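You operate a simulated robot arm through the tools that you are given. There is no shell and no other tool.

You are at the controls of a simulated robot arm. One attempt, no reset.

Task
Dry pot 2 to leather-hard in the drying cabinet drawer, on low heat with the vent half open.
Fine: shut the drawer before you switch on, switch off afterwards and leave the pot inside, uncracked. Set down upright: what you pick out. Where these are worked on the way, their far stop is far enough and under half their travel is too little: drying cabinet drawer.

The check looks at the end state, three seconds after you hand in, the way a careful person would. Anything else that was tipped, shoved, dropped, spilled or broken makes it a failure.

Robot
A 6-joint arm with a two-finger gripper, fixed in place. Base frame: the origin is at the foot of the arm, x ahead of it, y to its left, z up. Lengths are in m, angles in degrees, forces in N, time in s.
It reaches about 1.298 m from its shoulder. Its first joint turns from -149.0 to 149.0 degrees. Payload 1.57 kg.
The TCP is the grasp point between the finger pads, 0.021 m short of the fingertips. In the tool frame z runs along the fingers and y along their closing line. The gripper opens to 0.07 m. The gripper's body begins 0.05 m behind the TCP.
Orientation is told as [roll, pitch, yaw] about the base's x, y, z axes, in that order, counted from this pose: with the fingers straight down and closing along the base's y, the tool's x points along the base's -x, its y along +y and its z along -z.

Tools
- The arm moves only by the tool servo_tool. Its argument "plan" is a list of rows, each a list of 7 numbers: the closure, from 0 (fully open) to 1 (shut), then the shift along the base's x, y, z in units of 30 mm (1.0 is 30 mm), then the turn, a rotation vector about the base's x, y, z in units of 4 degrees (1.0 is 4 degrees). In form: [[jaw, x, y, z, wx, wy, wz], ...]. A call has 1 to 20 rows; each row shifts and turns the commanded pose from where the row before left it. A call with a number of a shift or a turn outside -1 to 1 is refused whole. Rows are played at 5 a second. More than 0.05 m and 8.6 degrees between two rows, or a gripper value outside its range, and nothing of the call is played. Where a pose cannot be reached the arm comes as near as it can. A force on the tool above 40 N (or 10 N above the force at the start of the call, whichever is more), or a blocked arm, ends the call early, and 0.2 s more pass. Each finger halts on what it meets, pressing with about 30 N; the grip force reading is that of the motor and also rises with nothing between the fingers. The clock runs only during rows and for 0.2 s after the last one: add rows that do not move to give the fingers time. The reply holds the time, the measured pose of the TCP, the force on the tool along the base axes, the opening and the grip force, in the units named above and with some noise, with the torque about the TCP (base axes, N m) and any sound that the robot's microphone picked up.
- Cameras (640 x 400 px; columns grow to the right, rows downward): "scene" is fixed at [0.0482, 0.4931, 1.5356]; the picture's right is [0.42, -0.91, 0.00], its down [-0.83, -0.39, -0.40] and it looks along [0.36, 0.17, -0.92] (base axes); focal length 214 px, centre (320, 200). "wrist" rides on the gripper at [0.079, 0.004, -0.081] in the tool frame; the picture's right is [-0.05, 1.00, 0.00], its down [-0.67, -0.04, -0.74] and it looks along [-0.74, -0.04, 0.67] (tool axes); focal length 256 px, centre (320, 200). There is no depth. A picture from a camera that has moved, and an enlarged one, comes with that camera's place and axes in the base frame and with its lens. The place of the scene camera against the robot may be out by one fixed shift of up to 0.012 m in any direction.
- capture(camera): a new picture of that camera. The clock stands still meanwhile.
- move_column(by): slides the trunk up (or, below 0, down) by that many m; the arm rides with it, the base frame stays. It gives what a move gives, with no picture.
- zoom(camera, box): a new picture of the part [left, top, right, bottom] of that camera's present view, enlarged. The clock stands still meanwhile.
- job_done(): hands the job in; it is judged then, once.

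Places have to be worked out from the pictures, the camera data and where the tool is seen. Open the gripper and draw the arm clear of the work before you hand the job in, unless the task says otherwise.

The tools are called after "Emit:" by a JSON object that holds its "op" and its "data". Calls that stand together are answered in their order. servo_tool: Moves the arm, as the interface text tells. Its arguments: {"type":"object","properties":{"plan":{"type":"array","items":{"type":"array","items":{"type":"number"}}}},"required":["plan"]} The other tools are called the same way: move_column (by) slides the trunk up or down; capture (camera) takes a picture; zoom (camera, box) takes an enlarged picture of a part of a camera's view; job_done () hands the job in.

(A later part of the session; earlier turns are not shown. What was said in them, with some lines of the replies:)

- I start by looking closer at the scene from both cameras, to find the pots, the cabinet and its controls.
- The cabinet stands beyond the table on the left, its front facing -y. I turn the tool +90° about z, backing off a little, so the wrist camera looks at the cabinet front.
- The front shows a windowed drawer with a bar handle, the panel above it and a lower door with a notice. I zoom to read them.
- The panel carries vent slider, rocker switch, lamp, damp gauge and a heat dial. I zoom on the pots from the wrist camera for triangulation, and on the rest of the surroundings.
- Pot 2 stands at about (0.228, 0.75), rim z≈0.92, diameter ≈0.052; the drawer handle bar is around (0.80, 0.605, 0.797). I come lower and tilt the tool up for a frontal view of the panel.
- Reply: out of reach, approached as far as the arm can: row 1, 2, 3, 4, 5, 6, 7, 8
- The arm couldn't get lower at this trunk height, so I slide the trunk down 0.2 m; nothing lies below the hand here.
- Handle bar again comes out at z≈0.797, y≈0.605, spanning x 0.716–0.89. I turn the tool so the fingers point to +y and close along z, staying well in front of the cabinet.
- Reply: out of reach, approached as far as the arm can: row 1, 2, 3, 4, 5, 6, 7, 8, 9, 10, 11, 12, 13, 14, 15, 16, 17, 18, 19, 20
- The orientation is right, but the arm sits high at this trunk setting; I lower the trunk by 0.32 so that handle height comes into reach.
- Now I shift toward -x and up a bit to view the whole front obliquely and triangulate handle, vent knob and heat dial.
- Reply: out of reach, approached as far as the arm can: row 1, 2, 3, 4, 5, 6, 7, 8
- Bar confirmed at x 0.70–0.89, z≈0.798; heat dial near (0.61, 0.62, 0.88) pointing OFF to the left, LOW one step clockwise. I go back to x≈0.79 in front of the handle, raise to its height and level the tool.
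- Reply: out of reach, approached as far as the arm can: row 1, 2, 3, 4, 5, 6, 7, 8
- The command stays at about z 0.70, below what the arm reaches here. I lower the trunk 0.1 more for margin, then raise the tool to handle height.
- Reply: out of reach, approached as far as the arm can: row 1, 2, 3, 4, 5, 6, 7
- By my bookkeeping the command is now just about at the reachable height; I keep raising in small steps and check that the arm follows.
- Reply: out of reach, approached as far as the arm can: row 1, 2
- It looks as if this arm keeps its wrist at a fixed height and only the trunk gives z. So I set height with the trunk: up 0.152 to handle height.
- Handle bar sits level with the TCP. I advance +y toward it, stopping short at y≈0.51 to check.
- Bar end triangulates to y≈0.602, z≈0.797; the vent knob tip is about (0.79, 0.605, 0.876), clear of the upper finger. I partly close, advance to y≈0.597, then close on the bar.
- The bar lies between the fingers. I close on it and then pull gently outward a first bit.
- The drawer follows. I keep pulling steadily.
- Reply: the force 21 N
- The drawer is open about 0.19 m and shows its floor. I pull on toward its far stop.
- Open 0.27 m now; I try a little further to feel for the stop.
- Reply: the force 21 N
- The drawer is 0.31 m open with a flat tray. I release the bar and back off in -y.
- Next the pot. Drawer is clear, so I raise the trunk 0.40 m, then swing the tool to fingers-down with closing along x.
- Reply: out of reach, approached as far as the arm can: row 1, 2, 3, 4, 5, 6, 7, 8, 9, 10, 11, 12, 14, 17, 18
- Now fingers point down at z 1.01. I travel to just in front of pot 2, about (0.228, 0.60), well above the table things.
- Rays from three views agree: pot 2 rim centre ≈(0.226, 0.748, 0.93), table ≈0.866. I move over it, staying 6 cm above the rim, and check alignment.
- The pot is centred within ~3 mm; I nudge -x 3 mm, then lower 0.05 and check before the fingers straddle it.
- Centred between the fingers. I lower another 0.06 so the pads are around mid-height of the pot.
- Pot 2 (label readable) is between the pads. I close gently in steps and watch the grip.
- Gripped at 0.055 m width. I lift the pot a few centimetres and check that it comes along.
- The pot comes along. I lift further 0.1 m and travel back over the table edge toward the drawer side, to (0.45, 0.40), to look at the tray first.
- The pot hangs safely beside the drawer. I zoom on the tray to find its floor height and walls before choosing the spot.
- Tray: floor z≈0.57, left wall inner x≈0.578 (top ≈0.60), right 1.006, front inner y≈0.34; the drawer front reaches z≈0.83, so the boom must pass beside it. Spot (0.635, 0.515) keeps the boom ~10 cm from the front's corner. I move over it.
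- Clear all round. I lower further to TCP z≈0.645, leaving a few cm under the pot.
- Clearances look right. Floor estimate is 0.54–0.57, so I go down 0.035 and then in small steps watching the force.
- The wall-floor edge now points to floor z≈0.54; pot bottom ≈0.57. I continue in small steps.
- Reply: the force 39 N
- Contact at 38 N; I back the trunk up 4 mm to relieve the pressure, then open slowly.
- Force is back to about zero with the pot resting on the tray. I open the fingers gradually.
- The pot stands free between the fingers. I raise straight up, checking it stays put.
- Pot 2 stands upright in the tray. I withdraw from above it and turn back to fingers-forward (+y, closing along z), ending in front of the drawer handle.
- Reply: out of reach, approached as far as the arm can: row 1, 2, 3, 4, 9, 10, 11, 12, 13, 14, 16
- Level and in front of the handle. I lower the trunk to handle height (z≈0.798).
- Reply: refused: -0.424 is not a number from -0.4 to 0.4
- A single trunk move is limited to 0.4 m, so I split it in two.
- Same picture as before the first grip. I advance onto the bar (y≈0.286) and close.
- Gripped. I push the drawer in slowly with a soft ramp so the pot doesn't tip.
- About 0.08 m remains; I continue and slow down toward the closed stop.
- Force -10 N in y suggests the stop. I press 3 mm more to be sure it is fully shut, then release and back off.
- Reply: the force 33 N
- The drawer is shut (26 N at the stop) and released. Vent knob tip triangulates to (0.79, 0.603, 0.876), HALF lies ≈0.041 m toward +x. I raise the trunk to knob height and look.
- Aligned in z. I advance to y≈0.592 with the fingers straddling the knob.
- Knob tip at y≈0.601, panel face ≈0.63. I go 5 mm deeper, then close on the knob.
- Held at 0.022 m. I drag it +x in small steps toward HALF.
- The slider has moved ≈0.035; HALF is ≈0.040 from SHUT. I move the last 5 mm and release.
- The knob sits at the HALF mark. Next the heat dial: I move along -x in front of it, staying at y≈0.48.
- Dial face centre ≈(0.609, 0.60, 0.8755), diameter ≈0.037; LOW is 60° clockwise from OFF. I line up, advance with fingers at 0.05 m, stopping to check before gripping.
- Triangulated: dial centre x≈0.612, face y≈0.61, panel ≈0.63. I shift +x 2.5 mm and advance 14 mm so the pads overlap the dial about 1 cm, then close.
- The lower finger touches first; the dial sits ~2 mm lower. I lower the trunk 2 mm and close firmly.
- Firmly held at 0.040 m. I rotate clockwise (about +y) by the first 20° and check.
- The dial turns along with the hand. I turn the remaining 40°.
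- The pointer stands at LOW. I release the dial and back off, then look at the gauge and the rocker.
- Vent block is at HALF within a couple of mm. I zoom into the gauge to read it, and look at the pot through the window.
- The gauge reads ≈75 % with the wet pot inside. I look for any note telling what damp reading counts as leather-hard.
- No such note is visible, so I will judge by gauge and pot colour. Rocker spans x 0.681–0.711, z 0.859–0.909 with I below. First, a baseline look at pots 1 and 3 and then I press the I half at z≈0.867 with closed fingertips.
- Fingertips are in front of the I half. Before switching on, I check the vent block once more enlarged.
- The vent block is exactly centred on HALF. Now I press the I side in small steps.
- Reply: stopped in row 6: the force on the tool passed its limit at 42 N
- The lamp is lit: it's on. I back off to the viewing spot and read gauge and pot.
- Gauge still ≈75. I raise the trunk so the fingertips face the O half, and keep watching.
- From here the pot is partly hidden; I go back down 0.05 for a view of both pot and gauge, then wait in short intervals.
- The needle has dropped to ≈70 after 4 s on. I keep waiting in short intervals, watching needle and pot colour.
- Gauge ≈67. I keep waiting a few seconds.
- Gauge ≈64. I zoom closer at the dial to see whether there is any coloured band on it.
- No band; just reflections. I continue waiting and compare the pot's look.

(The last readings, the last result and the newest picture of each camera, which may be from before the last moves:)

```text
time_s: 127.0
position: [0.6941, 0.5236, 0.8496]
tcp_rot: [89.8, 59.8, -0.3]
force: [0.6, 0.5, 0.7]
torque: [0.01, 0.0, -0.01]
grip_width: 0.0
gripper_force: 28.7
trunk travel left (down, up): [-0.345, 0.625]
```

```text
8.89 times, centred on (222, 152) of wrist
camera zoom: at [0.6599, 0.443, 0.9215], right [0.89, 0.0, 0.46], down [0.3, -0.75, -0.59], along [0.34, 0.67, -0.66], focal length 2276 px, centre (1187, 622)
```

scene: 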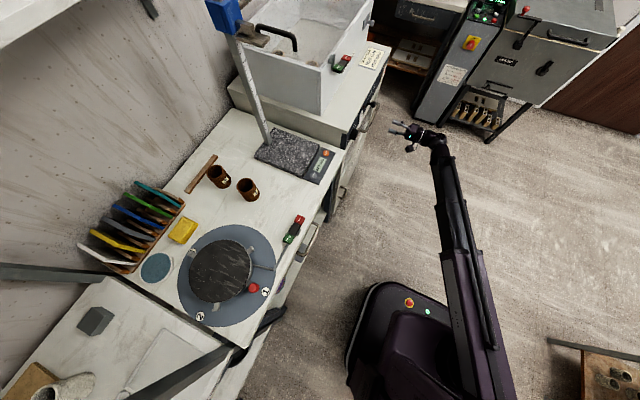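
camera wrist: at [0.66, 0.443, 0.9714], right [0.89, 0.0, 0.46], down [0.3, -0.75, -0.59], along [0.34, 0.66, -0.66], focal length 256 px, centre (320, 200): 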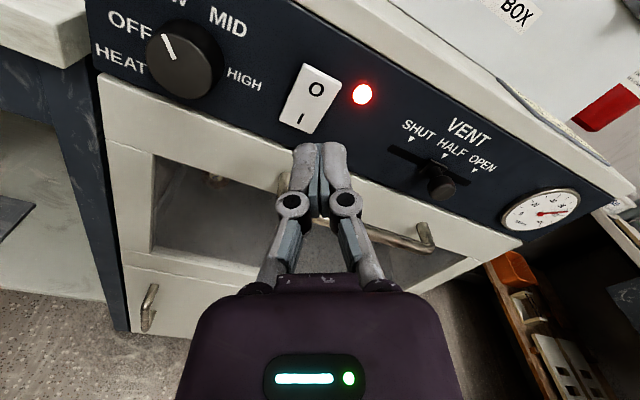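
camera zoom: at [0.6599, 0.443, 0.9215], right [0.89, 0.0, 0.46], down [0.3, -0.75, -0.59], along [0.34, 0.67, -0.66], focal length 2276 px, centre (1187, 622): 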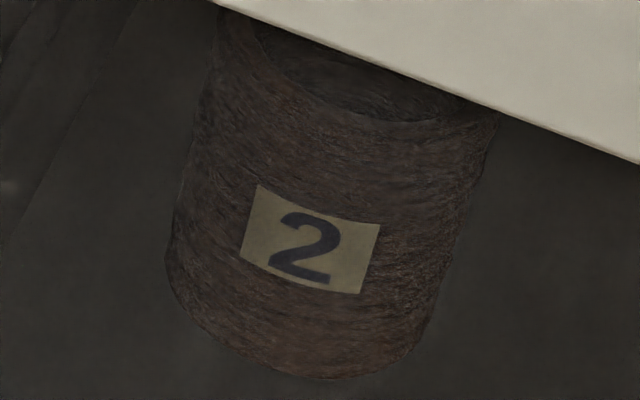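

Gauge ≈62, pot slightly lighter. I keep waiting.

Emit:
{"op": "servo_tool", "data": {"plan": [[1, 0, 0, 0, 0, 0, 0], [1, 0, 0, 0, 0, 0, 0], [1, 0, 0, 0, 0, 0, 0], [1, 0, 0, 0, 0, 0, 0], [1, 0, 0, 0, 0, 0, 0], [1, 0, 0, 0, 0, 0, 0], [1, 0, 0, 0, 0, 0, 0], [1, 0, 0, 0, 0, 0, 0], [1, 0, 0, 0, 0, 0, 0], [1, 0, 0, 0, 0, 0, 0], [1, 0, 0, 0, 0, 0, 0], [1, 0, 0, 0, 0, 0, 0], [1, 0, 0, 0, 0, 0, 0], [1, 0, 0, 0, 0, 0, 0], [1, 0, 0, 0, 0, 0, 0], [1, 0, 0, 0, 0, 0, 0], [1, 0, 0, 0, 0, 0, 0], [1, 0, 0, 0, 0, 0, 0], [1, 0, 0, 0, 0, 0, 0], [1, 0, 0, 0, 0, 0, 0]]}}

Emit:
{"op": "zoom", "data": {"camera": "wrist", "box": [570, 150, 640, 205]}}

Emit:
{"op": "zoom", "data": {"camera": "wrist", "box": [195, 130, 250, 175]}}

```text
time_s: 131.2
position: [0.6954, 0.5232, 0.8501]
tcp_rot: [89.9, 59.8, -0.3]
force: [-0.5, 0.2, 0.2]
torque: [-0.01, 0.0, -0.01]
grip_width: 0.0
gripper_force: 29.1
trunk travel left (down, up): [-0.345, 0.625]
```

```text
7.27 times, centred on (605, 178) of wrist
camera zoom: at [0.6599, 0.443, 0.9215], right [0.89, 0.0, 0.46], down [0.3, -0.75, -0.59], along [0.34, 0.67, -0.66], focal length 1862 px, centre (-1753, 364)
```

zoom: 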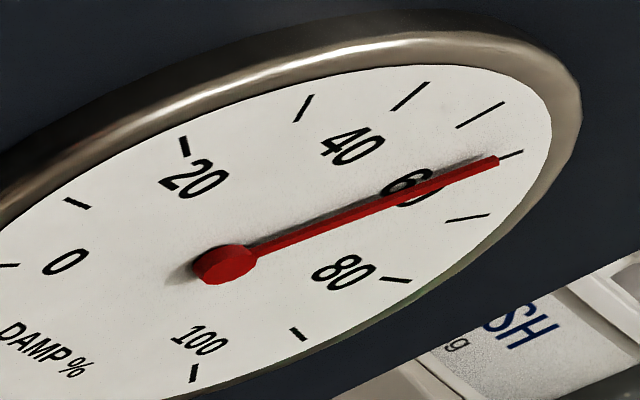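

```text
8.89 times, centred on (222, 152) of wrist
camera zoom: at [0.6599, 0.443, 0.9215], right [0.89, 0.0, 0.46], down [0.3, -0.75, -0.59], along [0.34, 0.67, -0.66], focal length 2276 px, centre (1187, 622)
```

zoom: 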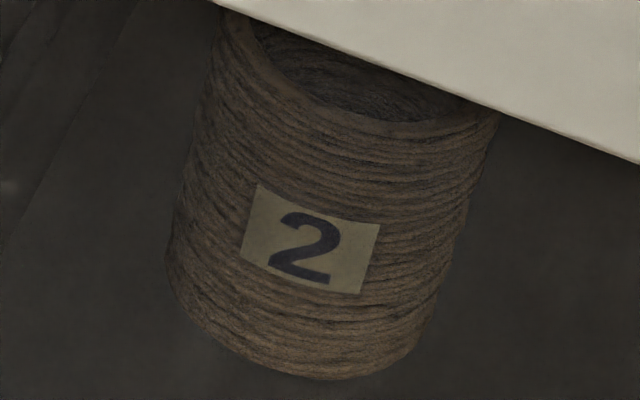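

The pot's surface has changed clearly, paler with a matt ribbed look: leather-hard. I switch off at once: trunk up to the O half, then press.

Emit:
{"op": "move_column", "data": {"by": 0.049}}

Emit:
{"op": "servo_tool", "data": {"plan": [[1, 0, 0.9, 0, 0, 0, 0], [1, 0, 0.9, 0, 0, 0, 0], [1, 0, 0.4, 0, 0, 0, 0], [1, 0, 0.2, 0, 0, 0, 0], [1, 0, 0.15, 0, 0, 0, 0], [1, 0, 0.1, 0, 0, 0, 0], [1, 0, 0.1, 0, 0, 0, 0]]}}

Emit:
{"op": "zoom", "data": {"camera": "wrist", "box": [240, 60, 460, 200]}}

```text
time_s: 132.1
position: [0.6961, 0.5224, 0.8978]
tcp_rot: [89.8, 59.7, -0.3]
force: [-0.9, -0.1, 0.7]
torque: [0.0, -0.03, -0.04]
grip_width: 0.0
gripper_force: 28.8
trunk travel left (down, up): [-0.394, 0.576]
```

```text
time_s: 133.7
position: [0.6954, 0.6021, 0.898]
tcp_rot: [89.8, 59.7, -0.4]
force: [-2.5, -23.4, -7.3]
torque: [-0.36, 0.02, 0.1]
grip_width: 0.0
gripper_force: 28.4
trunk travel left (down, up): [-0.394, 0.576]
```

```text
2.86 times, centred on (350, 130) of wrist
camera zoom: at [0.6594, 0.5229, 0.9706], right [0.89, 0.0, 0.46], down [0.3, -0.75, -0.59], along [0.34, 0.66, -0.66], focal length 731 px, centre (234, 400)
```

zoom: 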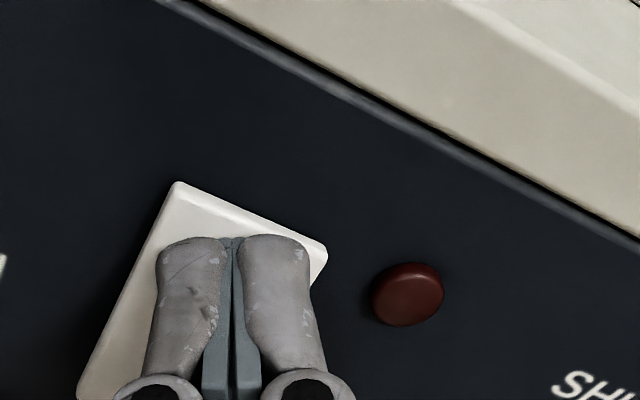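

The lamp is out: switched off. I back off and check the rocker, the gauge and the pot.

Emit:
{"op": "servo_tool", "data": {"plan": [[1, 0, -0.5, 0, 0, 0, 0], [1, 0, -0.9, 0, 0, 0, 0], [1, 0, -0.9, 0, 0, 0, 0], [1, 0, -0.4, 0, 0, 0, 0]]}}

Emit:
{"op": "move_column", "data": {"by": -0.049}}

Emit:
{"op": "capture", "data": {"camera": "wrist"}}

Emit:
{"op": "zoom", "data": {"camera": "wrist", "box": [195, 130, 250, 175]}}

Emit:
{"op": "zoom", "data": {"camera": "wrist", "box": [560, 150, 640, 205]}}

```text
time_s: 134.7
position: [0.6946, 0.5245, 0.898]
tcp_rot: [89.6, 59.8, -0.4]
force: [-0.9, 0.4, -0.4]
torque: [-0.01, 0.0, -0.03]
grip_width: 0.0
gripper_force: 28.5
trunk travel left (down, up): [-0.394, 0.576]
```

```text
time_s: 135.6
position: [0.695, 0.5232, 0.8487]
tcp_rot: [89.7, 59.8, -0.4]
force: [0.5, 0.6, -0.9]
torque: [0.01, 0.04, -0.02]
grip_width: 0.0
gripper_force: 28.9
trunk travel left (down, up): [-0.345, 0.625]
```

```text
taken
camera wrist: at [0.6593, 0.4445, 0.9214], right [0.89, 0.0, 0.46], down [0.3, -0.75, -0.59], along [0.34, 0.66, -0.66], focal length 256 px, centre (320, 200)
```

wrist: 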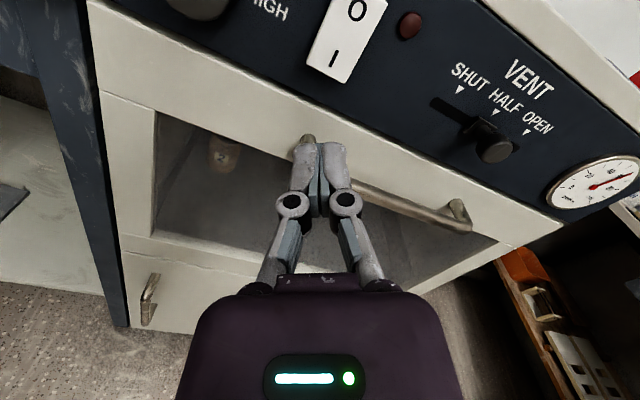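

```text
8.89 times, centred on (222, 152) of wrist
camera zoom: at [0.6593, 0.4445, 0.9214], right [0.89, 0.0, 0.46], down [0.3, -0.75, -0.59], along [0.34, 0.66, -0.66], focal length 2276 px, centre (1187, 622)
```

zoom: 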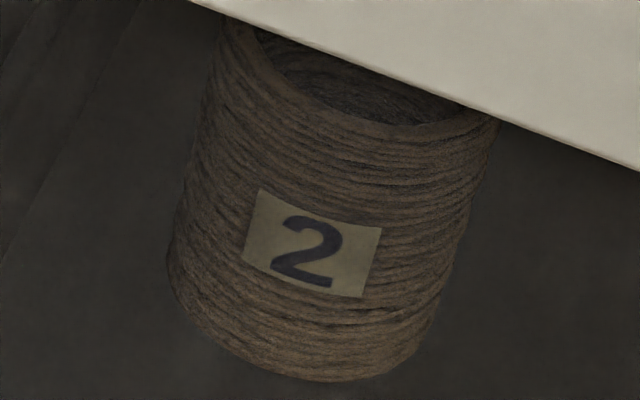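

```text
7.27 times, centred on (600, 178) of wrist
camera zoom: at [0.6593, 0.4445, 0.9214], right [0.89, 0.0, 0.46], down [0.3, -0.75, -0.59], along [0.34, 0.66, -0.66], focal length 1862 px, centre (-1716, 364)
```

zoom: 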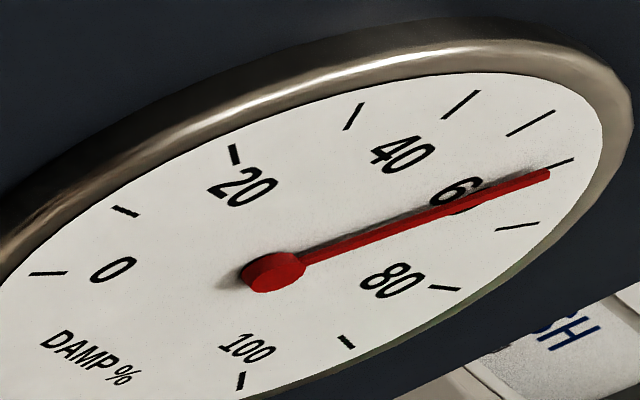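

Pot 2 is leather-hard, uncracked and upright inside; lamp off. I withdraw the arm well clear and open the gripper.

Emit:
{"op": "servo_tool", "data": {"plan": [[1, 0, -0.8, 0, 0, 0, 0], [1, 0, -0.9, 0, 0, 0, 0], [1, 0, -0.9, 0, 0, 0, 0], [0.5, 0, -0.9, 0, 0, 0, 0], [0, 0, -0.9, 0, 0, 0, 0], [0, 0, -0.9, 0, 0, 0, 0], [0, 0, -0.9, 0, 0, 0, 0], [0, 0, -0.9, 0, 0, 0, 0], [0, 0, 0, 0, 0, 0, 0]]}}

Emit:
{"op": "capture", "data": {"camera": "wrist"}}

Emit:
{"op": "capture", "data": {"camera": "scene"}}

Emit:
{"op": "zoom", "data": {"camera": "wrist", "box": [200, 0, 500, 190]}}

```text
time_s: 137.6
position: [0.6957, 0.3113, 0.8491]
tcp_rot: [89.7, 59.8, -0.5]
force: [0.1, -0.4, -0.2]
torque: [-0.02, -0.01, 0.01]
grip_width: 0.0702
gripper_force: 0.0
trunk travel left (down, up): [-0.345, 0.625]
```

```text
taken
camera wrist: at [0.659, 0.2315, 0.9213], right [0.89, 0.0, 0.46], down [0.3, -0.75, -0.59], along [0.34, 0.66, -0.67], focal length 256 px, centre (320, 200)
```

wrist: 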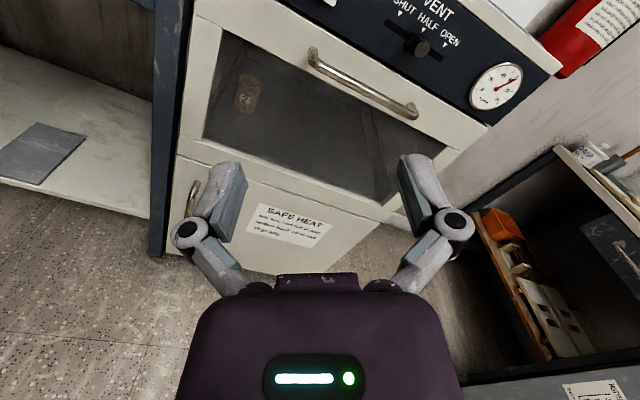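

```text
taken
```

scene: 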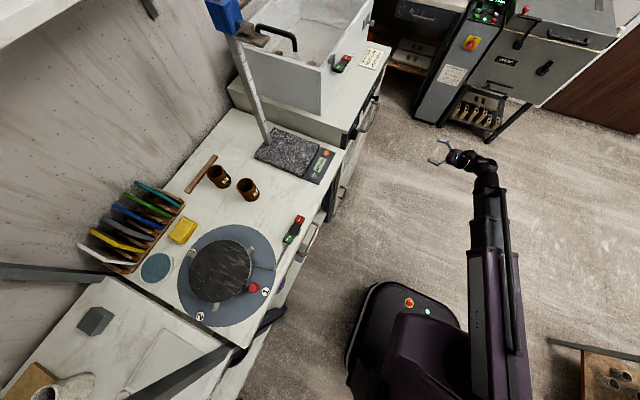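

```text
2.11 times, centred on (350, 95) of wrist
camera zoom: at [0.659, 0.2315, 0.9213], right [0.89, 0.0, 0.46], down [0.3, -0.75, -0.59], along [0.34, 0.66, -0.67], focal length 539 px, centre (257, 421)
```

zoom: 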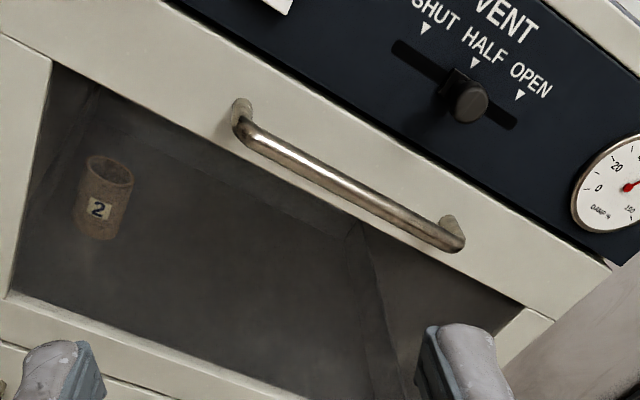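

The drawer is shut, pot 2 stands upright inside, leather-hard and uncracked. The switch and lamp are off, the other pots are untouched, and the arm is clear with the gripper open. I hand in.

Emit:
{"op": "job_done", "data": {}}

```text
The job is handed in.
```

Pot 2 went through the drying cabinet on low heat with the vent half open. I've handed the job in, with no verdict back yet.

- **Pot:** it is upright in the shut drawer. Through the window I see no cracks.
- **Leather-hard:** I found no note saying what damp reading counts as leather-hard, so I judged it by eye. After about 17 seconds of heat the surface turned paler and matt, and I switched off then. The damp gauge had dropped from about 75% to 60%, and was back up to about 62% just after switching off.
- **Cabinet:** the drawer was shut before I switched on. The switch is now off and its lamp is out. The heat dial is still at LOW and the vent at HALF.
- **Drawer travel:** I pulled it about 0.31 m and did not feel the far stop. That should be more than half its travel, but I didn't measure the full travel.
- **Handling:** the pot was pressed onto the tray at 38 N for a moment when I set it down, and I eased off straight away.
- **Everything else:** pots 1 and 3 and the other things on the table look undisturbed in the last picture. The gripper is open and the arm is clear.
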